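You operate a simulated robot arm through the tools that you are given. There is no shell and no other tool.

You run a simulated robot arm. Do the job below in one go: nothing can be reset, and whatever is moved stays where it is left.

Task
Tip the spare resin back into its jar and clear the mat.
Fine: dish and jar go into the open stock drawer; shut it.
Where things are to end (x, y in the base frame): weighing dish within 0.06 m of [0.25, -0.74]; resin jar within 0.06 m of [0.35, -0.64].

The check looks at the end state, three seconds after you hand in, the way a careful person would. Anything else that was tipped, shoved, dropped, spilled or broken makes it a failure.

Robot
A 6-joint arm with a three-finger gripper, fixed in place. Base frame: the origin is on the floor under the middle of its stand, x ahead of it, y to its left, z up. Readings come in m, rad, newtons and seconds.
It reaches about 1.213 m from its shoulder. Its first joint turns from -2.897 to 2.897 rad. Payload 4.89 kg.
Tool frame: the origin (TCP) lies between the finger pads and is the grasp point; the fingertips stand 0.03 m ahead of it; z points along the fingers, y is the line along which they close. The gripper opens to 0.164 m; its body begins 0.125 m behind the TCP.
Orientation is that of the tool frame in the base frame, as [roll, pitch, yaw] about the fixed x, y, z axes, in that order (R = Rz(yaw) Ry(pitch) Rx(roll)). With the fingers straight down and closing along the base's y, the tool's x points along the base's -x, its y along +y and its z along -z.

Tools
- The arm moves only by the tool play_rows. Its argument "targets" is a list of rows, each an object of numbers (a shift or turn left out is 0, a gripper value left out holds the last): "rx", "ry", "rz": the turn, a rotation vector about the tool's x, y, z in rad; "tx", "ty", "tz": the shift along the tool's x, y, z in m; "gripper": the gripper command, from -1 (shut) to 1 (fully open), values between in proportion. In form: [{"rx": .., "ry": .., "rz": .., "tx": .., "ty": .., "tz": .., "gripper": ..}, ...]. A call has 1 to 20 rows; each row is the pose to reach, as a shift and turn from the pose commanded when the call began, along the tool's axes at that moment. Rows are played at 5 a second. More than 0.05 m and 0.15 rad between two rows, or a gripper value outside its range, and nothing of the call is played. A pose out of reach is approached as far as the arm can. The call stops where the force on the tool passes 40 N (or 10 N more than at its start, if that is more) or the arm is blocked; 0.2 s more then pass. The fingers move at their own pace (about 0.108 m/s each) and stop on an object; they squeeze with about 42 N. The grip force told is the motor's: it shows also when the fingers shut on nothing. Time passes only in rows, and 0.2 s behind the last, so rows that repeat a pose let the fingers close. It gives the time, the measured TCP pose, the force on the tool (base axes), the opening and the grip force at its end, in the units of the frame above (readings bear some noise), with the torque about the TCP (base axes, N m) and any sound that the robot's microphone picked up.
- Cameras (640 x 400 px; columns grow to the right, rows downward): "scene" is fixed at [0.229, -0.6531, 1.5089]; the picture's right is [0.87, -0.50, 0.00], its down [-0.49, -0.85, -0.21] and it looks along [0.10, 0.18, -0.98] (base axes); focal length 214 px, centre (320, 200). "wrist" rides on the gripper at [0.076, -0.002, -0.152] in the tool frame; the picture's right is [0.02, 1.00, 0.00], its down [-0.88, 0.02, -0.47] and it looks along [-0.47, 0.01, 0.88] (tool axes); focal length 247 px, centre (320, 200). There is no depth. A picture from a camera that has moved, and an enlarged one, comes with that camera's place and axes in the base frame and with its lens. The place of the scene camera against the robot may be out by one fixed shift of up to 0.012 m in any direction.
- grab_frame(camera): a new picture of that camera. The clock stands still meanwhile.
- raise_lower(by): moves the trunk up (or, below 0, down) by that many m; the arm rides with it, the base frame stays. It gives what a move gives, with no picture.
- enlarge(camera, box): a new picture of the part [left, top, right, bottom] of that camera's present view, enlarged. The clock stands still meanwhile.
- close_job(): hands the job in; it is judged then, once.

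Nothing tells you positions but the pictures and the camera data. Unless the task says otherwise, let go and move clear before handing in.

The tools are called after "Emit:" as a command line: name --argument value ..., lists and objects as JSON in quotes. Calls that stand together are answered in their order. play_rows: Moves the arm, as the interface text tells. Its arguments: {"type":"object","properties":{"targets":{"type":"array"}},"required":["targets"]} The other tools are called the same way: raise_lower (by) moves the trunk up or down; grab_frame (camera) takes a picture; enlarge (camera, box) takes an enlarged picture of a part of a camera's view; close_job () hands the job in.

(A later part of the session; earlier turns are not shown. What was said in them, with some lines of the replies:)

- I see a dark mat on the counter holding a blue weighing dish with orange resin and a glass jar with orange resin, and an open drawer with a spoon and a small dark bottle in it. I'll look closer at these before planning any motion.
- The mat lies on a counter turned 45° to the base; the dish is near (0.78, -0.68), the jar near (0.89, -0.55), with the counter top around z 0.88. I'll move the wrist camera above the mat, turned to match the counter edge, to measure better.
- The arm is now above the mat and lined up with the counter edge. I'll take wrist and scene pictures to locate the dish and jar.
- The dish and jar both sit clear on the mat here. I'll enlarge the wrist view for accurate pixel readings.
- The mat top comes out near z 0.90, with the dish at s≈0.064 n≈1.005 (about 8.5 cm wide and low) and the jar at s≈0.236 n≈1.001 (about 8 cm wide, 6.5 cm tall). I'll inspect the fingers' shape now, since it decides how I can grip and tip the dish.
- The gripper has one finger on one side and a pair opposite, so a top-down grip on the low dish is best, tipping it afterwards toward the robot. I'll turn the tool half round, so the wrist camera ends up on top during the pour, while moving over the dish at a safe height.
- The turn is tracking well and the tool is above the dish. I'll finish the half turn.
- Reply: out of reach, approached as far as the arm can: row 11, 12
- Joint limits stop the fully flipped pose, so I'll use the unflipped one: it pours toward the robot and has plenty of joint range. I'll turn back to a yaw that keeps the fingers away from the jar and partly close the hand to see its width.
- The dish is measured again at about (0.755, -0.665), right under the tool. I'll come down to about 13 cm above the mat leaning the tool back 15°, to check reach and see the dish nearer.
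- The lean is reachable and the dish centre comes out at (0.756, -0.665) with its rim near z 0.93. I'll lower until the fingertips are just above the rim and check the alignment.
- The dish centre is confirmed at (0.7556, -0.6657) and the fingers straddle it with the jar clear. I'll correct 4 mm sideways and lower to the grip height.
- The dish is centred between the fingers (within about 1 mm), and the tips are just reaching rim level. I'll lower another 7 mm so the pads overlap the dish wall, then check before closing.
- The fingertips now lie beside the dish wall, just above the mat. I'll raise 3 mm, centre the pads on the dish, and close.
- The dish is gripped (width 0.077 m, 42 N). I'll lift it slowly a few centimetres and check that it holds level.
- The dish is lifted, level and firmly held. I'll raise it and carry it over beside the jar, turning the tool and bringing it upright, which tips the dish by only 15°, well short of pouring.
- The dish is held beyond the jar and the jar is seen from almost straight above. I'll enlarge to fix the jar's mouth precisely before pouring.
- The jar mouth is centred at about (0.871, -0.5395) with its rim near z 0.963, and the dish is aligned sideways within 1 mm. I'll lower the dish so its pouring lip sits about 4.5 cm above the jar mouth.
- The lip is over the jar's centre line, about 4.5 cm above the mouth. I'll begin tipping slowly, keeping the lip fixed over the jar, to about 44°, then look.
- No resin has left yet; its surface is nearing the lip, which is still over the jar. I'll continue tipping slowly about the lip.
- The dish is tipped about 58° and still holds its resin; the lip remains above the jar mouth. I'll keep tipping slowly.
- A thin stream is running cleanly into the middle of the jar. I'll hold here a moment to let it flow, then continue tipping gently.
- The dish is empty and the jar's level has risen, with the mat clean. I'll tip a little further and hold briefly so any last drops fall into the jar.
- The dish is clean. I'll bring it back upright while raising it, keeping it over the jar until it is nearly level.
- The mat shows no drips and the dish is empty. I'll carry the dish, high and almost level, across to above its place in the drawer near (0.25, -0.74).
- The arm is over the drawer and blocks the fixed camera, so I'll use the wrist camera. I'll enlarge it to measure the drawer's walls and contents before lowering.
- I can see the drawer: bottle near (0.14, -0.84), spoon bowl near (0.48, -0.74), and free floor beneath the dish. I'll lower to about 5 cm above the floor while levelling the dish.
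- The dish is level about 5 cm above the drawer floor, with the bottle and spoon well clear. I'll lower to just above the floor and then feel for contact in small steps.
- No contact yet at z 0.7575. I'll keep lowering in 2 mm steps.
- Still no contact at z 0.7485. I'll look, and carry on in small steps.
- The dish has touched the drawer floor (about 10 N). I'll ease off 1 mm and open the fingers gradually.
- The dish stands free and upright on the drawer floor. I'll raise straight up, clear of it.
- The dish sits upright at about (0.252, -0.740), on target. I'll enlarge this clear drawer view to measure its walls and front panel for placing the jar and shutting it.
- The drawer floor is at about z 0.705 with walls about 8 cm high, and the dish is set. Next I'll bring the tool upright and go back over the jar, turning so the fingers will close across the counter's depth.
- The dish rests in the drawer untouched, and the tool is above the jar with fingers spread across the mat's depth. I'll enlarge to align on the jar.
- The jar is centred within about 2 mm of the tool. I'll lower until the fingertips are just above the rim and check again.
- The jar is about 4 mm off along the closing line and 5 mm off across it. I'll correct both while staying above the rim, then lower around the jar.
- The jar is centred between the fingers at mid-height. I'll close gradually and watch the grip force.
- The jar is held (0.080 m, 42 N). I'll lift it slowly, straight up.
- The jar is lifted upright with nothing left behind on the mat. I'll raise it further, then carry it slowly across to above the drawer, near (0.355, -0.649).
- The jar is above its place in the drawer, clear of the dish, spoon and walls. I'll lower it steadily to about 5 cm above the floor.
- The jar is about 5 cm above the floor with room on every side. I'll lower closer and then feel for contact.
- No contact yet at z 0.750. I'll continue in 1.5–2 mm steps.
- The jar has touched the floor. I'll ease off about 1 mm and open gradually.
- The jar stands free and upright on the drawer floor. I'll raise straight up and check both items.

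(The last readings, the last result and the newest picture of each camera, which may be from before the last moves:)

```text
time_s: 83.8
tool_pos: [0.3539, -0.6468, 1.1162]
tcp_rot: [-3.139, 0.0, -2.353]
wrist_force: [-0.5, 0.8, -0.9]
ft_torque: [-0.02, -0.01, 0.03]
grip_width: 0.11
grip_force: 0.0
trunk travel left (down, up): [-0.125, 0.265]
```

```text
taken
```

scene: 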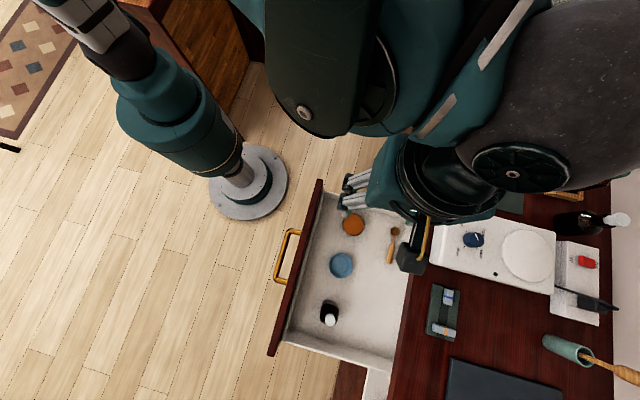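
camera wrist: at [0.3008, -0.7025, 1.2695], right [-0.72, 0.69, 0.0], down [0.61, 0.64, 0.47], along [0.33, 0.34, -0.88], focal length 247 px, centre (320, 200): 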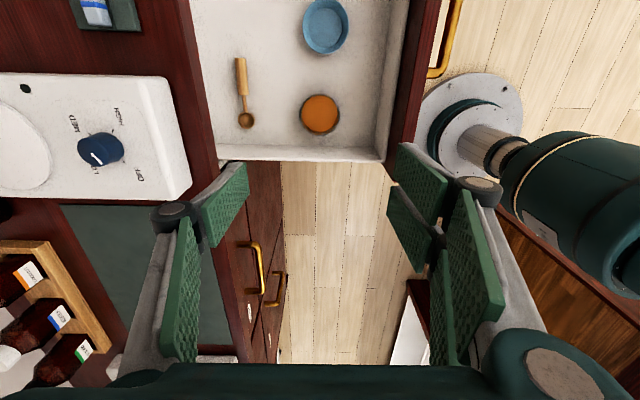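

The jar is upright at about (0.356, -0.645) and the dish at (0.252, -0.740), both on target. Now I'll move in front of the drawer, left of its handle, with the fingers closed, ready to push it shut.

Emit:
play_rows --targets '[{"tx": 0.024, "ty": 0.0222, "rz": 0.1211}, {"tx": 0.048, "ty": 0.0444, "rz": 0.2422}, {"tx": 0.072, "ty": 0.0666, "rz": 0.3632}, {"tx": 0.096, "ty": 0.0888, "rz": 0.4843}, {"tx": 0.12, "ty": 0.111, "rz": 0.6054}, {"tx": 0.144, "ty": 0.1332, "rz": 0.7265}, {"tx": 0.168, "ty": 0.1555, "rz": 0.8475, "gripper": -1}, {"tx": 0.192, "ty": 0.1777, "rz": 0.9686}, {"tx": 0.216, "ty": 0.1999, "rz": 1.0897}, {"tx": 0.24, "ty": 0.2221, "rz": 1.2108}, {"tx": 0.264, "ty": 0.2443, "rz": 1.3318}, {"tx": 0.288, "ty": 0.2665, "rz": 1.4529}, {"tx": 0.312, "ty": 0.2887, "rz": 1.574}, {"tx": 0.312, "ty": 0.2887, "rz": 1.574}, {"tx": 0.312, "ty": 0.2887, "rz": 1.574}]'

Emit:
grab_frame --camera "wrist"

Emit:
grab_frame --camera "scene"

```text
time_s: 87.0
tool_pos: [-0.0733, -0.6654, 1.1155]
tcp_rot: [3.141, 0.002, 2.354]
wrist_force: [-0.3, 0.1, 0.2]
ft_torque: [-0.01, -0.02, 0.02]
grip_width: 0.0
grip_force: 42.2
trunk travel left (down, up): [-0.125, 0.265]
```

```text
taken
camera wrist: at [-0.1283, -0.6115, 1.2699], right [0.69, 0.72, 0.0], down [0.63, -0.61, 0.47], along [0.34, -0.33, -0.88], focal length 247 px, centre (320, 200)
```

wrist: 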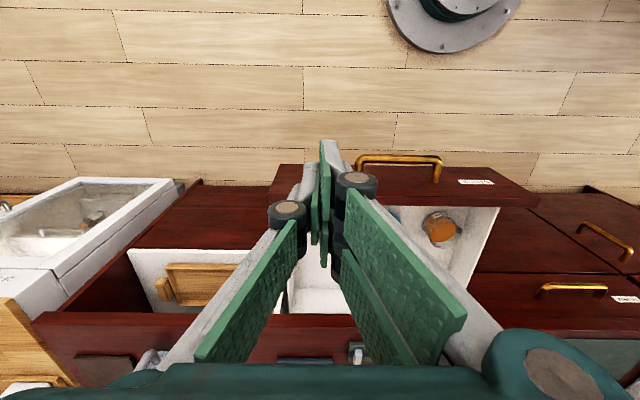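

```text
taken
```

scene: 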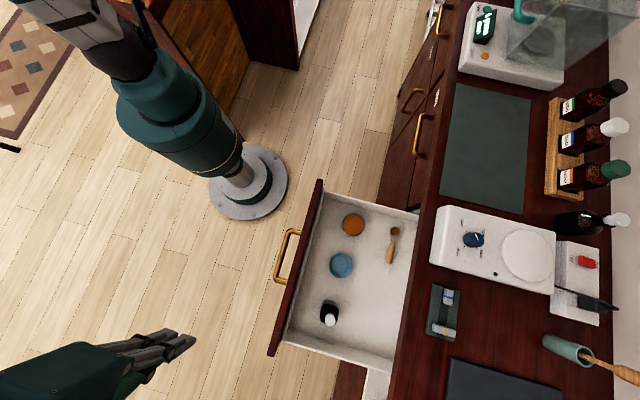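

The drawer's contents are undisturbed, and the closed fingers are in front of it at s≈-0.52. I'll tilt the tool 30° and lower to panel height, still about 9 cm in front of the panel.

Emit:
play_rows --targets '[{"tz": 0.039, "ry": -0.0655}, {"tz": 0.078, "ry": -0.131}, {"tz": 0.117, "ry": -0.1965}, {"tz": 0.156, "ry": -0.262}, {"tz": 0.195, "ry": -0.3275}, {"tz": 0.234, "ry": -0.393}, {"tz": 0.273, "ry": -0.4585}, {"tz": 0.312, "ry": -0.524}, {"tz": 0.312, "ry": -0.524}, {"tz": 0.312, "ry": -0.524}]'

Emit:
grab_frame --camera "wrist"

Emit:
grab_frame --camera "scene"

```text
time_s: 89.2
tool_pos: [-0.0676, -0.6637, 0.8048]
tcp_rot: [3.141, 0.526, 2.355]
wrist_force: [0.5, -0.2, 0.4]
ft_torque: [-0.01, -0.01, 0.02]
grip_width: 0.0003
grip_force: 41.9
trunk travel left (down, up): [-0.125, 0.265]
```

```text
taken
camera wrist: at [-0.1675, -0.5639, 0.8988], right [0.7, 0.72, -0.01], down [0.38, -0.36, 0.85], along [0.61, -0.6, -0.53], focal length 247 px, centre (320, 200)
```

wrist: 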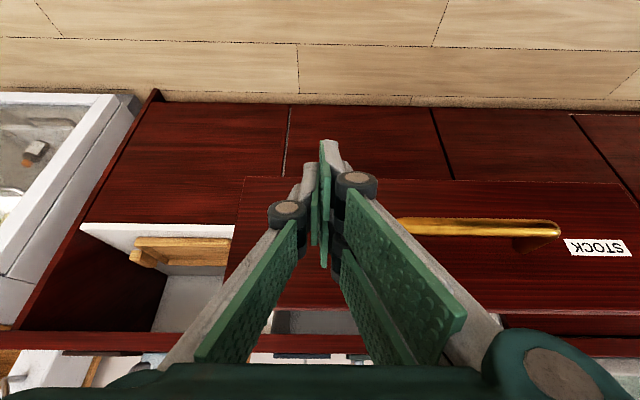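

```text
taken
```

scene: 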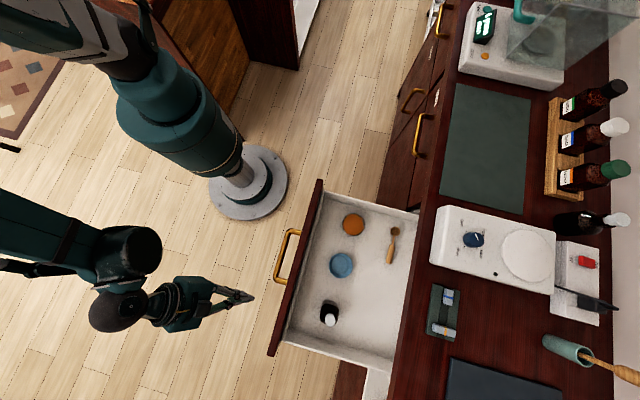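

The closed fingers are level with the front panel, between its left end and the handle. I'll approach slowly until they touch the panel.

Emit:
play_rows --targets '[{"tx": -0.0173, "tz": 0.01}, {"tx": -0.0346, "tz": 0.02}, {"tx": -0.0476, "tz": 0.0275}, {"tx": -0.0537, "tz": 0.031}, {"tx": -0.0589, "tz": 0.034}, {"tx": -0.0641, "tz": 0.037}, {"tx": -0.0693, "tz": 0.04}, {"tx": -0.0745, "tz": 0.043}, {"tx": -0.0797, "tz": 0.046}, {"tx": -0.0849, "tz": 0.049}]'

Emit:
grab_frame --camera "wrist"

Emit:
enlarge --camera "scene" --box '[220, 170, 440, 370]'

```text
time_s: 91.4
tool_pos: [0.0004, -0.7329, 0.8047]
tcp_rot: [-3.141, 0.526, 2.354]
wrist_force: [-0.3, -0.1, -0.7]
ft_torque: [-0.02, 0.01, 0.02]
grip_width: 0.0
grip_force: 42.4
trunk travel left (down, up): [-0.125, 0.265]
```

```text
taken
camera wrist: at [-0.1007, -0.6319, 0.899], right [0.69, 0.72, -0.01], down [0.38, -0.36, 0.85], along [0.61, -0.6, -0.53], focal length 247 px, centre (320, 200)
```

wrist: 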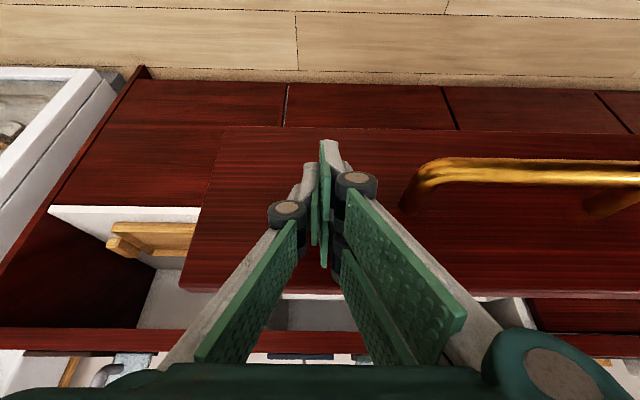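

```text
2.00 times, centred on (330, 270) of scene
camera zoom: at [0.229, -0.6531, 1.5089], right [0.87, -0.5, 0.0], down [-0.49, -0.85, -0.21], along [0.1, 0.18, -0.98], focal length 429 px, centre (300, 60)
```

zoom: 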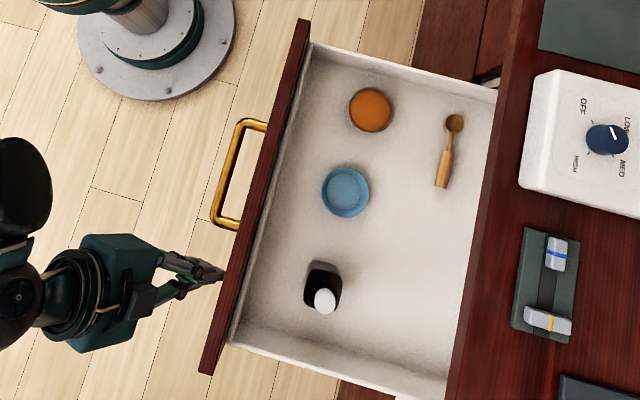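

The fingertips are just short of the panel, clear of the handle. I'll push slowly and steadily inward, then look at the contents.

Emit:
play_rows --targets '[{"tx": -0.0035, "tz": 0.002}, {"tx": -0.0069, "tz": 0.004}, {"tx": -0.0104, "tz": 0.006}, {"tx": -0.0139, "tz": 0.008}, {"tx": -0.0182, "tz": 0.0105}, {"tx": -0.0234, "tz": 0.0135}, {"tx": -0.0295, "tz": 0.017}, {"tx": -0.0364, "tz": 0.021}, {"tx": -0.0433, "tz": 0.025}, {"tx": -0.0502, "tz": 0.029}, {"tx": -0.0572, "tz": 0.033}, {"tx": -0.0641, "tz": 0.037}, {"tx": -0.0702, "tz": 0.0405}, {"tx": -0.0753, "tz": 0.0435}, {"tx": -0.0788, "tz": 0.0455}]'

Emit:
enlarge --camera "scene" --box '[220, 170, 440, 370]'

```text
time_s: 94.6
tool_pos: [0.0634, -0.7972, 0.807]
tcp_rot: [-3.142, 0.524, 2.354]
wrist_force: [0.5, -0.2, 0.7]
ft_torque: [0.0, 0.0, 0.03]
grip_width: 0.0
grip_force: 41.8
trunk travel left (down, up): [-0.125, 0.265]
```

```text
2.00 times, centred on (330, 270) of scene
camera zoom: at [0.229, -0.6531, 1.5089], right [0.87, -0.5, 0.0], down [-0.49, -0.85, -0.21], along [0.1, 0.18, -0.98], focal length 429 px, centre (300, 60)
```

zoom: 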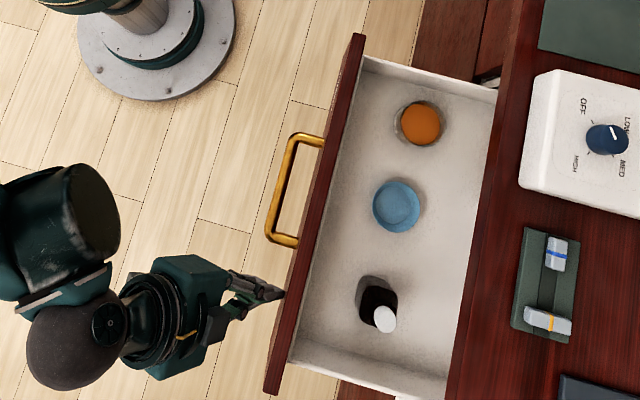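

The drawer is sliding in smoothly and everything inside is riding upright. I'll continue at the same gentle pace.

Emit:
play_rows --targets '[{"tx": -0.0026, "tz": 0.0015}, {"tx": -0.0061, "tz": 0.0035}, {"tx": -0.0104, "tz": 0.006}, {"tx": -0.0156, "tz": 0.009}, {"tx": -0.0217, "tz": 0.0125}, {"tx": -0.0286, "tz": 0.0165}, {"tx": -0.0355, "tz": 0.0205}, {"tx": -0.0424, "tz": 0.0245}, {"tx": -0.0494, "tz": 0.0285}, {"tx": -0.0563, "tz": 0.0325}, {"tx": -0.0632, "tz": 0.0365}, {"tx": -0.0701, "tz": 0.0405}, {"tx": -0.0771, "tz": 0.0445}, {"tx": -0.084, "tz": 0.0485}, {"tx": -0.0901, "tz": 0.052}, {"tx": -0.0953, "tz": 0.055}, {"tx": -0.0987, "tz": 0.057}]'

Emit:
grab_frame --camera "scene"

Emit:
grab_frame --camera "wrist"

```text
time_s: 98.2
tool_pos: [0.1432, -0.8778, 0.8043]
tcp_rot: [3.141, 0.525, 2.356]
wrist_force: [-0.5, 0.2, -0.4]
ft_torque: [-0.02, 0.02, -0.03]
grip_width: 0.0
grip_force: 42.0
trunk travel left (down, up): [-0.125, 0.265]
```

```text
taken
```

scene: 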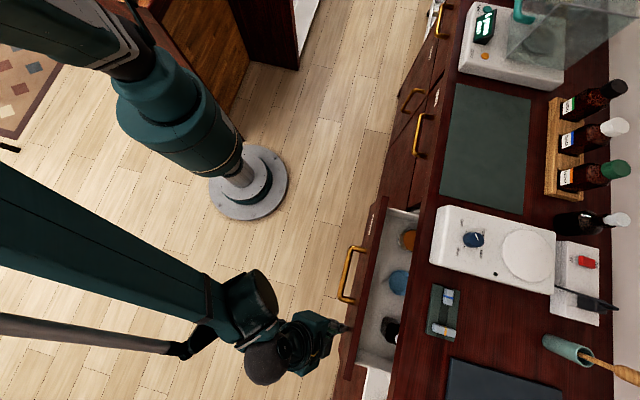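

```text
taken
camera wrist: at [0.0428, -0.7786, 0.8998], right [0.7, 0.72, -0.01], down [0.38, -0.36, 0.85], along [0.61, -0.6, -0.53], focal length 247 px, centre (320, 200)
```

wrist: 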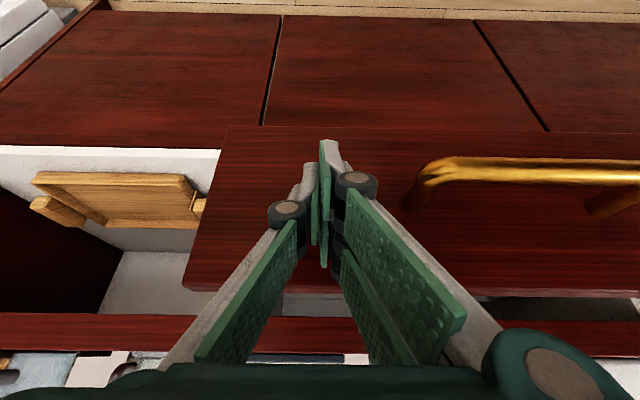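

The drawer is mostly in, with about 9 cm left. I'll go on more slowly until it seats against the cabinet.

Emit:
play_rows --targets '[{"tx": -0.0026, "tz": 0.0015}, {"tx": -0.0061, "tz": 0.0035}, {"tx": -0.0104, "tz": 0.006}, {"tx": -0.0147, "tz": 0.0085}, {"tx": -0.0191, "tz": 0.011}, {"tx": -0.0234, "tz": 0.0135}, {"tx": -0.0277, "tz": 0.016}, {"tx": -0.0321, "tz": 0.0185}, {"tx": -0.0364, "tz": 0.021}, {"tx": -0.0407, "tz": 0.0235}, {"tx": -0.0442, "tz": 0.0255}, {"tx": -0.0476, "tz": 0.0275}, {"tx": -0.0511, "tz": 0.0295}]'

Emit:
grab_frame --camera "scene"

Emit:
grab_frame --camera "wrist"

```text
time_s: 101.0
tool_pos: [0.1858, -0.9216, 0.8044]
tcp_rot: [-3.14, 0.525, 2.355]
wrist_force: [0.2, -0.3, 0.3]
ft_torque: [0.01, -0.02, -0.01]
grip_width: 0.0001
grip_force: 41.6
trunk travel left (down, up): [-0.125, 0.265]
```

```text
taken
```

scene: 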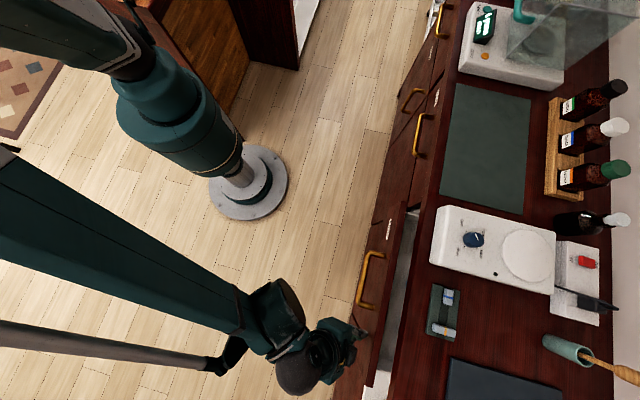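

```text
taken
camera wrist: at [0.0848, -0.8208, 0.8988], right [0.7, 0.72, -0.01], down [0.38, -0.36, 0.85], along [0.61, -0.6, -0.53], focal length 247 px, centre (320, 200)
```

wrist: 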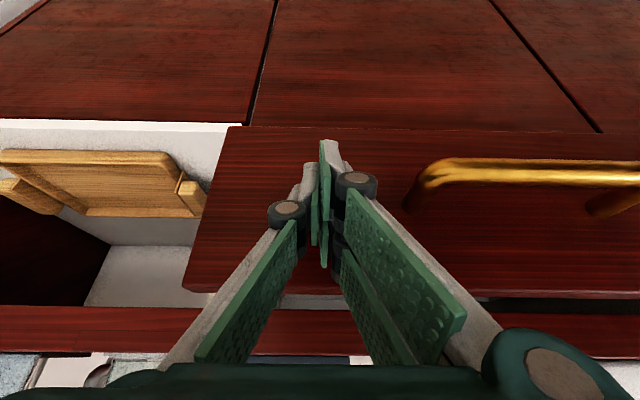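

About 4 cm remain. I'll look closely at the compartment beside the panel's left end before finishing, to be sure nothing gets caught.

Emit:
enlarge --camera "wrist" --box '[0, 100, 320, 360]'

Emit:
enlarge --camera "scene" --box '[300, 170, 460, 400]'

Emit:
enlarge --camera "wrist" --box '[320, 100, 640, 360]'

```text
1.54 times, centred on (160, 230) of wrist
camera zoom: at [0.0848, -0.8208, 0.8988], right [0.7, 0.72, -0.01], down [0.38, -0.36, 0.85], along [0.61, -0.6, -0.53], focal length 380 px, centre (566, 154)
```

zoom: 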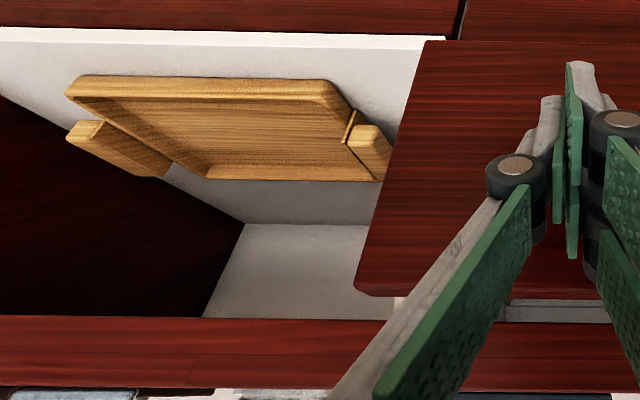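

```text
1.74 times, centred on (380, 285) of scene
camera zoom: at [0.229, -0.6531, 1.5089], right [0.87, -0.5, 0.0], down [-0.49, -0.85, -0.21], along [0.1, 0.18, -0.98], focal length 373 px, centre (216, 52)
```

zoom: 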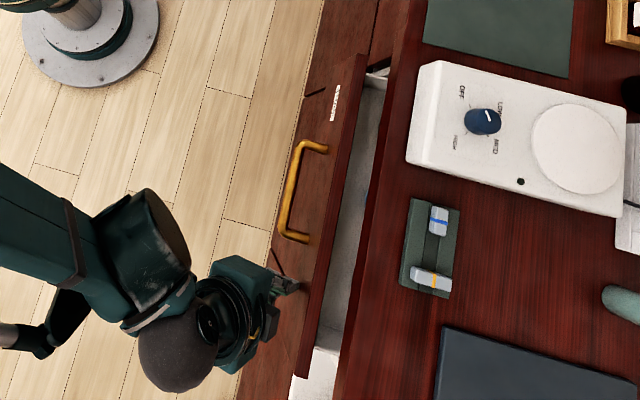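

```text
1.54 times, centred on (480, 230) of wrist
camera zoom: at [0.0848, -0.8208, 0.8988], right [0.7, 0.72, -0.01], down [0.38, -0.36, 0.85], along [0.61, -0.6, -0.53], focal length 380 px, centre (74, 154)
```

zoom: 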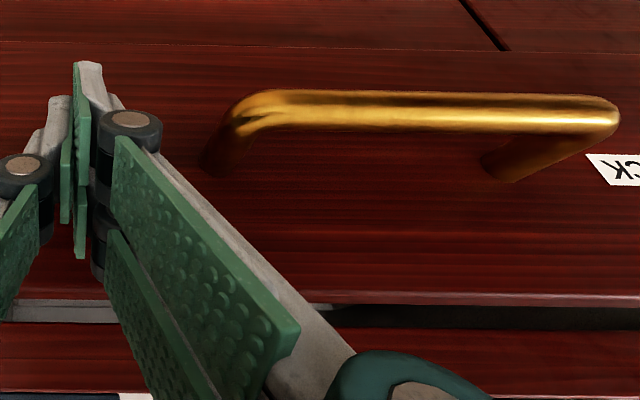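

The neighbouring wooden tray sits in its own open shelf, well left of the drawer (s below -0.70, against the drawer's -0.62), so nothing is in the way. I'll push the last few centimetres slowly until the drawer seats.

Emit:
play_rows --targets '[{"tx": -0.0035, "tz": 0.002}, {"tx": -0.0069, "tz": 0.004}, {"tx": -0.0104, "tz": 0.006}, {"tx": -0.0139, "tz": 0.008}, {"tx": -0.0173, "tz": 0.01}, {"tx": -0.0208, "tz": 0.012}, {"tx": -0.0242, "tz": 0.014}, {"tx": -0.0277, "tz": 0.016}, {"tx": -0.0312, "tz": 0.018}, {"tx": -0.0346, "tz": 0.02}, {"tx": -0.0381, "tz": 0.022}, {"tx": -0.0416, "tz": 0.024}, {"tx": -0.045, "tz": 0.026}]'

Emit:
grab_frame --camera "wrist"

Emit:
enlarge --camera "scene" --box '[300, 170, 460, 400]'

```text
time_s: 103.8
tool_pos: [0.2209, -0.9564, 0.8042]
tcp_rot: [-3.14, 0.525, 2.353]
wrist_force: [-0.3, -0.9, 0.5]
ft_torque: [0.04, -0.01, 0.04]
grip_width: 0.0
grip_force: 42.4
trunk travel left (down, up): [-0.125, 0.265]
```

```text
taken
camera wrist: at [0.1209, -0.8567, 0.8992], right [0.7, 0.72, -0.01], down [0.38, -0.36, 0.85], along [0.61, -0.6, -0.53], focal length 247 px, centre (320, 200)
```

wrist: 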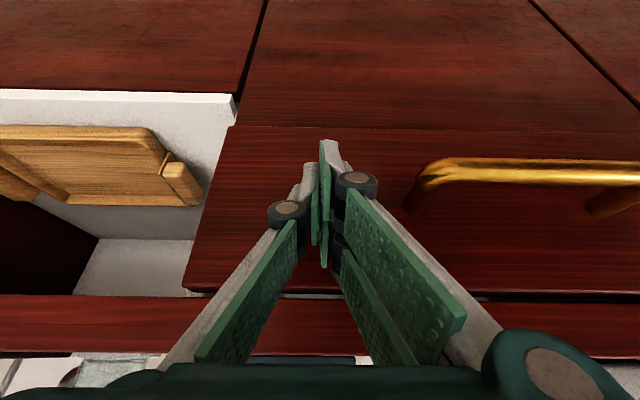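

```text
1.74 times, centred on (380, 285) of scene
camera zoom: at [0.229, -0.6531, 1.5089], right [0.87, -0.5, 0.0], down [-0.49, -0.85, -0.21], along [0.1, 0.18, -0.98], focal length 373 px, centre (216, 52)
```

zoom: 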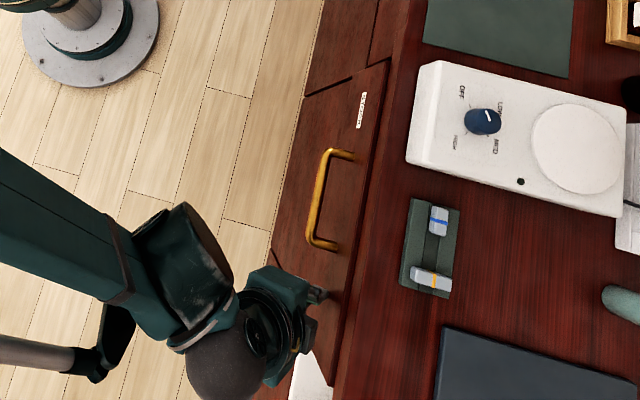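

The drawer is nearly shut but not yet seated (no resistance). I'll keep pushing in small steps until it stops.

Emit:
play_rows --targets '[{"tx": -0.0026, "tz": 0.0015}, {"tx": -0.0052, "tz": 0.003}, {"tx": -0.0078, "tz": 0.0045}, {"tx": -0.0104, "tz": 0.006}, {"tx": -0.013, "tz": 0.0075}]'

Emit:
enlarge --camera "wrist" --box '[180, 80, 500, 320]'

Emit:
enlarge --camera "scene" --box '[340, 170, 450, 320]'

```text
time_s: 105.0
tool_pos: [0.2332, -0.967, 0.8049]
tcp_rot: [-3.141, 0.526, 2.353]
wrist_force: [-0.5, 0.4, 0.0]
ft_torque: [0.01, 0.01, -0.04]
grip_width: 0.0001
grip_force: 42.2
trunk travel left (down, up): [-0.125, 0.265]
```

```text
1.67 times, centred on (340, 200) of wrist
camera zoom: at [0.1322, -0.8674, 0.8991], right [0.7, 0.72, -0.01], down [0.38, -0.36, 0.85], along [0.61, -0.6, -0.53], focal length 412 px, centre (287, 200)
```

zoom: 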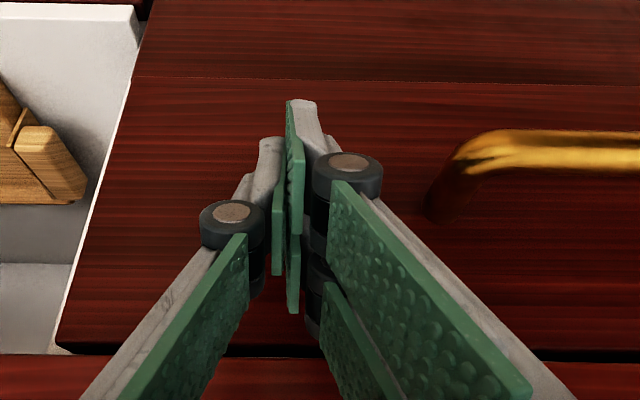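

```text
2.67 times, centred on (395, 245) of scene
camera zoom: at [0.229, -0.6531, 1.5089], right [0.87, -0.5, 0.0], down [-0.49, -0.85, -0.21], along [0.1, 0.18, -0.98], focal length 572 px, centre (120, 80)
```

zoom: 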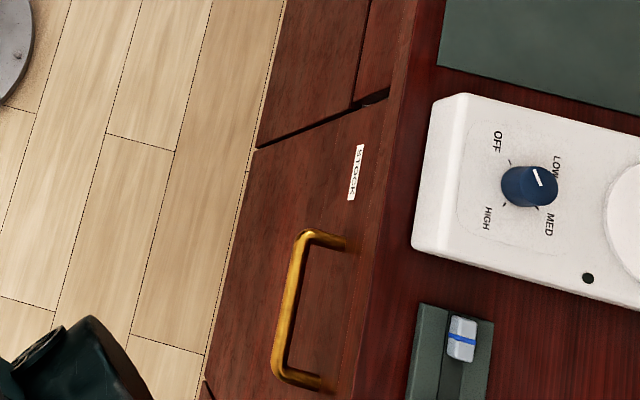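

No resistance yet and the panel is still standing slightly proud. I'll continue in small steps.

Emit:
play_rows --targets '[{"tx": -0.0026, "tz": 0.0015}, {"tx": -0.0052, "tz": 0.003}, {"tx": -0.0078, "tz": 0.0045}, {"tx": -0.0104, "tz": 0.006}]'

Emit:
enlarge --camera "scene" --box '[340, 170, 450, 320]'

```text
time_s: 106.0
tool_pos: [0.2399, -0.976, 0.8044]
tcp_rot: [-3.141, 0.525, 2.355]
wrist_force: [0.0, 0.5, 0.1]
ft_torque: [0.01, 0.03, 0.0]
grip_width: 0.0001
grip_force: 41.7
trunk travel left (down, up): [-0.125, 0.265]
```

```text
2.67 times, centred on (395, 245) of scene
camera zoom: at [0.229, -0.6531, 1.5089], right [0.87, -0.5, 0.0], down [-0.49, -0.85, -0.21], along [0.1, 0.18, -0.98], focal length 572 px, centre (120, 80)
```

zoom: 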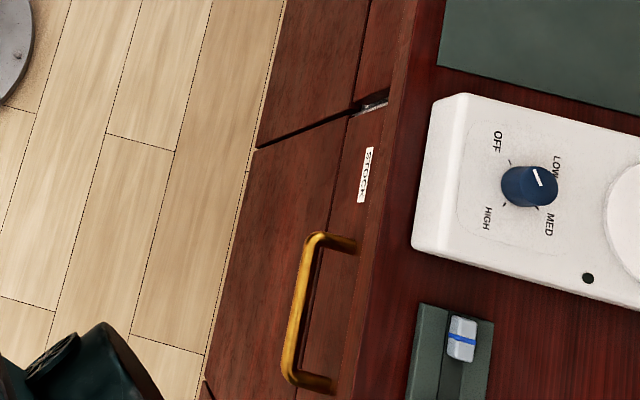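

The panel now looks in line with its neighbour, though I haven't felt it seat. I'll push a few more millimetres to feel for the stop.

Emit:
play_rows --targets '[{"tx": -0.0017, "tz": 0.001}, {"tx": -0.0035, "tz": 0.002}, {"tx": -0.0052, "tz": 0.003}]'

Emit:
enlarge --camera "scene" --box '[370, 180, 430, 240]'

Emit:
grab_frame --camera "wrist"

```text
time_s: 106.7
tool_pos: [0.2419, -0.9792, 0.8049]
tcp_rot: [-3.141, 0.52, 2.355]
wrist_force: [-8.0, 10.9, 2.0]
ft_torque: [0.07, -0.03, 0.08]
grip_width: 0.0001
grip_force: 41.6
trunk travel left (down, up): [-0.125, 0.265]
stopped in row 3: the force on the tool passed its limit at 45 N (the readings are from after the stop); the commanded pose is now the measured one
```

```text
6.67 times, centred on (400, 210) of scene
camera zoom: at [0.229, -0.6531, 1.5089], right [0.87, -0.5, 0.0], down [-0.49, -0.85, -0.21], along [0.1, 0.18, -0.98], focal length 1430 px, centre (-213, 133)
```

zoom: 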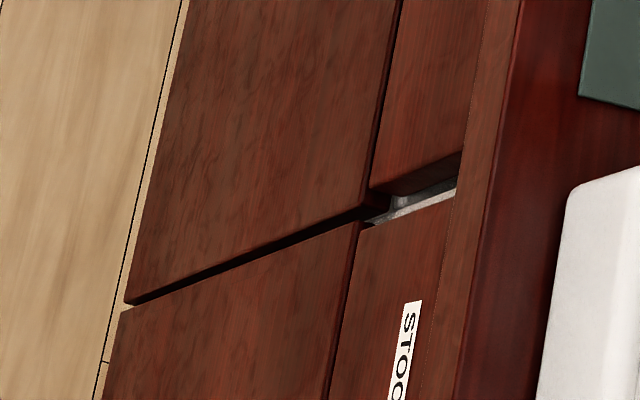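

```text
taken
camera wrist: at [0.1406, -0.8777, 0.8997], right [0.7, 0.72, -0.01], down [0.39, -0.36, 0.85], along [0.61, -0.59, -0.53], focal length 247 px, centre (320, 200)
```

wrist: 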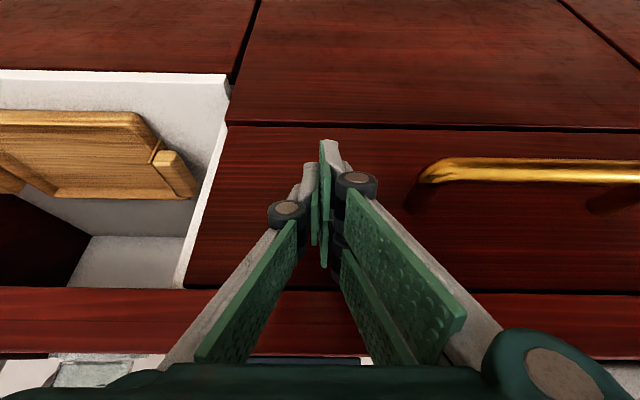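

The drawer hit its stop with its front flush with the neighbouring fronts, so it is shut. I'll back straight away from the panel.

Emit:
play_rows --targets '[{"tx": 0.0087, "tz": -0.005}, {"tx": 0.026, "tz": -0.015}, {"tx": 0.052, "tz": -0.03}, {"tx": 0.0866, "tz": -0.05}, {"tx": 0.1212, "tz": -0.07}, {"tx": 0.1559, "tz": -0.09}, {"tx": 0.1905, "tz": -0.11}, {"tx": 0.1905, "tz": -0.11}]'

Emit:
grab_frame --camera "wrist"

Emit:
grab_frame --camera "scene"

```text
time_s: 108.5
tool_pos: [0.0844, -0.823, 0.8039]
tcp_rot: [3.141, 0.521, 2.355]
wrist_force: [0.3, -0.2, -0.7]
ft_torque: [0.0, 0.03, 0.01]
grip_width: 0.0
grip_force: 42.2
trunk travel left (down, up): [-0.125, 0.265]
```

```text
taken
camera wrist: at [-0.0168, -0.7228, 0.8995], right [0.7, 0.72, -0.01], down [0.39, -0.36, 0.85], along [0.61, -0.59, -0.53], focal length 247 px, centre (320, 200)
```

wrist: 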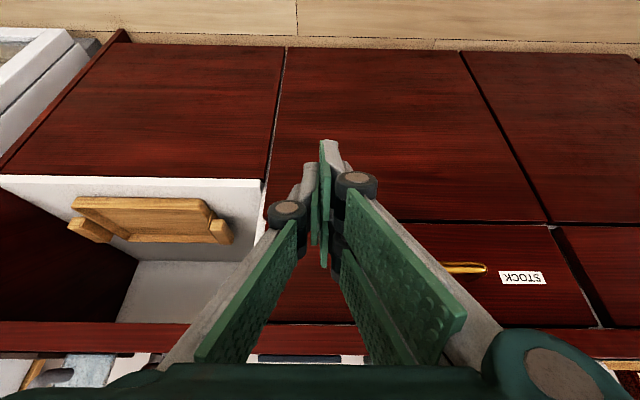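

```text
taken
```

scene: 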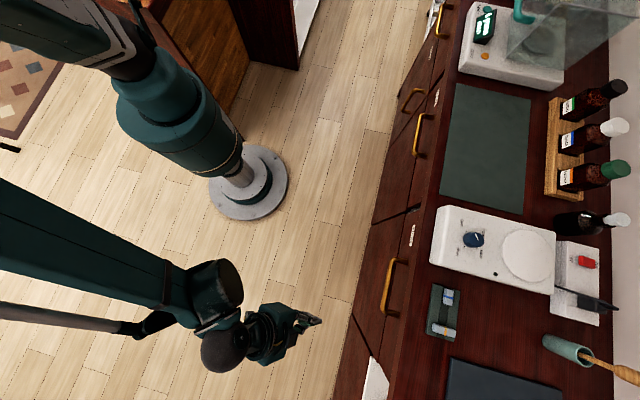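

The front is shut and flush with its neighbours. I'll check closely that it hasn't sprung back and that the counter is as it was.

Emit:
enlarge --camera "wrist" --box '[400, 200, 640, 350]'

Emit:
enlarge --camera "scene" --box '[330, 180, 450, 400]'

Emit:
enlarge --camera "scene" --box '[430, 60, 640, 220]'

```text
2.67 times, centred on (520, 275) of wrist
camera zoom: at [-0.0168, -0.7228, 0.8995], right [0.7, 0.72, -0.01], down [0.39, -0.36, 0.85], along [0.61, -0.59, -0.53], focal length 659 px, centre (-213, 0)
```

zoom: 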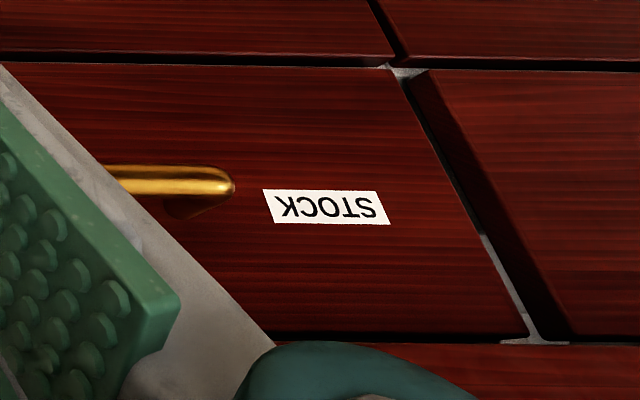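

```text
1.82 times, centred on (390, 290) of scene
camera zoom: at [0.229, -0.6531, 1.5089], right [0.87, -0.5, 0.0], down [-0.49, -0.85, -0.21], along [0.1, 0.18, -0.98], focal length 390 px, centre (193, 36)
```

zoom: 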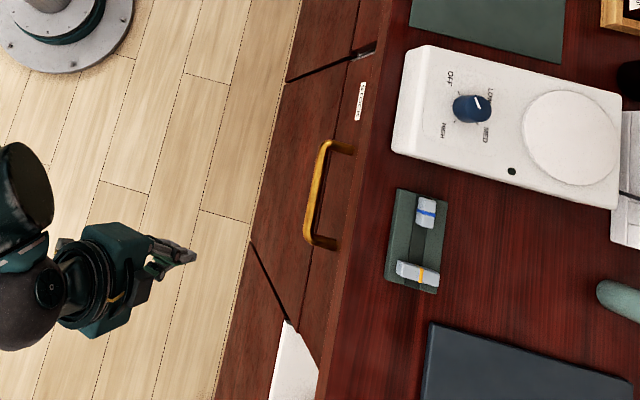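

```text
2.50 times, centred on (535, 140) of scene
camera zoom: at [0.229, -0.6531, 1.5089], right [0.87, -0.5, 0.0], down [-0.49, -0.85, -0.21], along [0.1, 0.18, -0.98], focal length 536 px, centre (-218, 350)
```

zoom: 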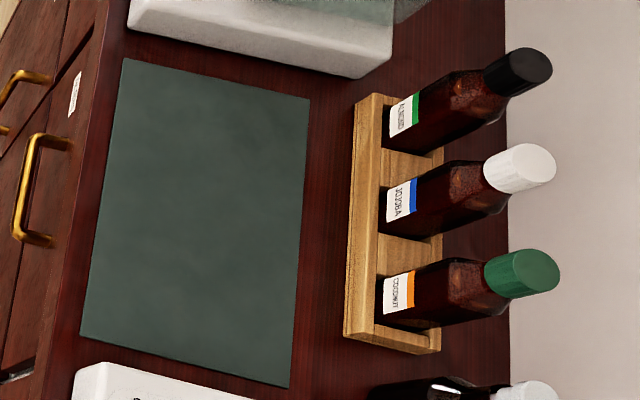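

The drawer is shut at its stop, the mat is clear and clean, and the rest of the counter is unchanged. I'll raise the arm well clear and take a last look.

Emit:
play_rows --targets '[{"tx": -0.0, "tz": -0.03, "gripper": -0.5}, {"tx": -0.02, "tz": -0.065}, {"tx": -0.04, "tz": -0.1}, {"tx": -0.06, "tz": -0.135}, {"tx": -0.08, "tz": -0.17}, {"tx": -0.1, "tz": -0.205}, {"tx": -0.12, "tz": -0.24}, {"tx": -0.12, "tz": -0.24}, {"tx": -0.12, "tz": -0.24}]'

Emit:
grab_frame --camera "scene"

Emit:
grab_frame --camera "wrist"

```text
time_s: 110.5
tool_pos: [0.0759, -0.8129, 1.0744]
tcp_rot: [-3.141, 0.521, 2.353]
wrist_force: [0.7, 0.8, 0.5]
ft_torque: [-0.05, 0.0, 0.02]
grip_width: 0.0409
grip_force: 0.1
trunk travel left (down, up): [-0.125, 0.265]
```

```text
taken
```

scene: 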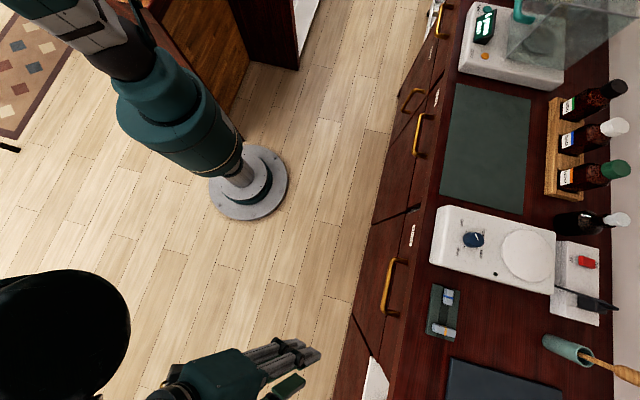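

```text
taken
camera wrist: at [-0.0253, -0.7126, 1.1689], right [0.7, 0.72, -0.01], down [0.39, -0.36, 0.85], along [0.61, -0.59, -0.53], focal length 247 px, centre (320, 200)
```

wrist: 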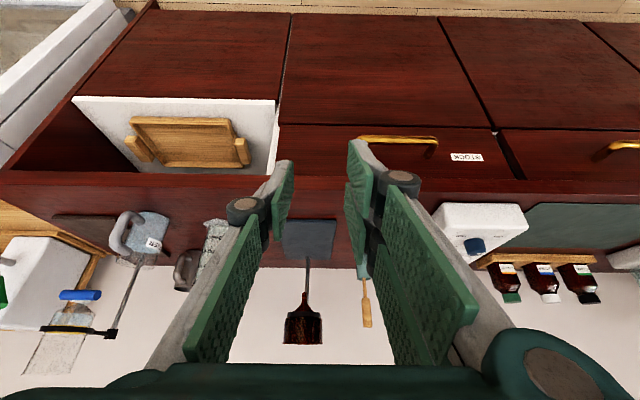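

The stock drawer is shut with the dish and jar inside. The resin is back in the jar, the mat is bare and clean, and the arm is clear with the other items unmoved. I'm handing in the job now.

Emit:
close_job

```text
The job is handed in.
```

The resin is back in its jar, the mat is clear, and the dish and jar are in the stock drawer, which is shut. I have handed the job in.

- **Pour:** the resin ran into the middle of the jar. The dish came up clean and I saw no drips on the mat.
- **Placement:** before I shut the drawer, the dish stood at about (0.252, -0.740) and the jar at about (0.356, -0.645), both upright. That is within 1 cm of the positions you gave.
- **Position reading:** those positions lie inside the drawer only while it is open, so I took them as open-drawer positions. Both items then moved in with the drawer, by roughly 0.3 m.
- **Drawer:** I pushed it until it hit its stop, where the force limit tripped at 45 N. The front looks level with its neighbours or set slightly behind them. The bottle, dish and jar were still upright when last visible, with the drawer partway in. I could not see inside once it was closed.

Nothing else on the counter looked moved in the final pictures.
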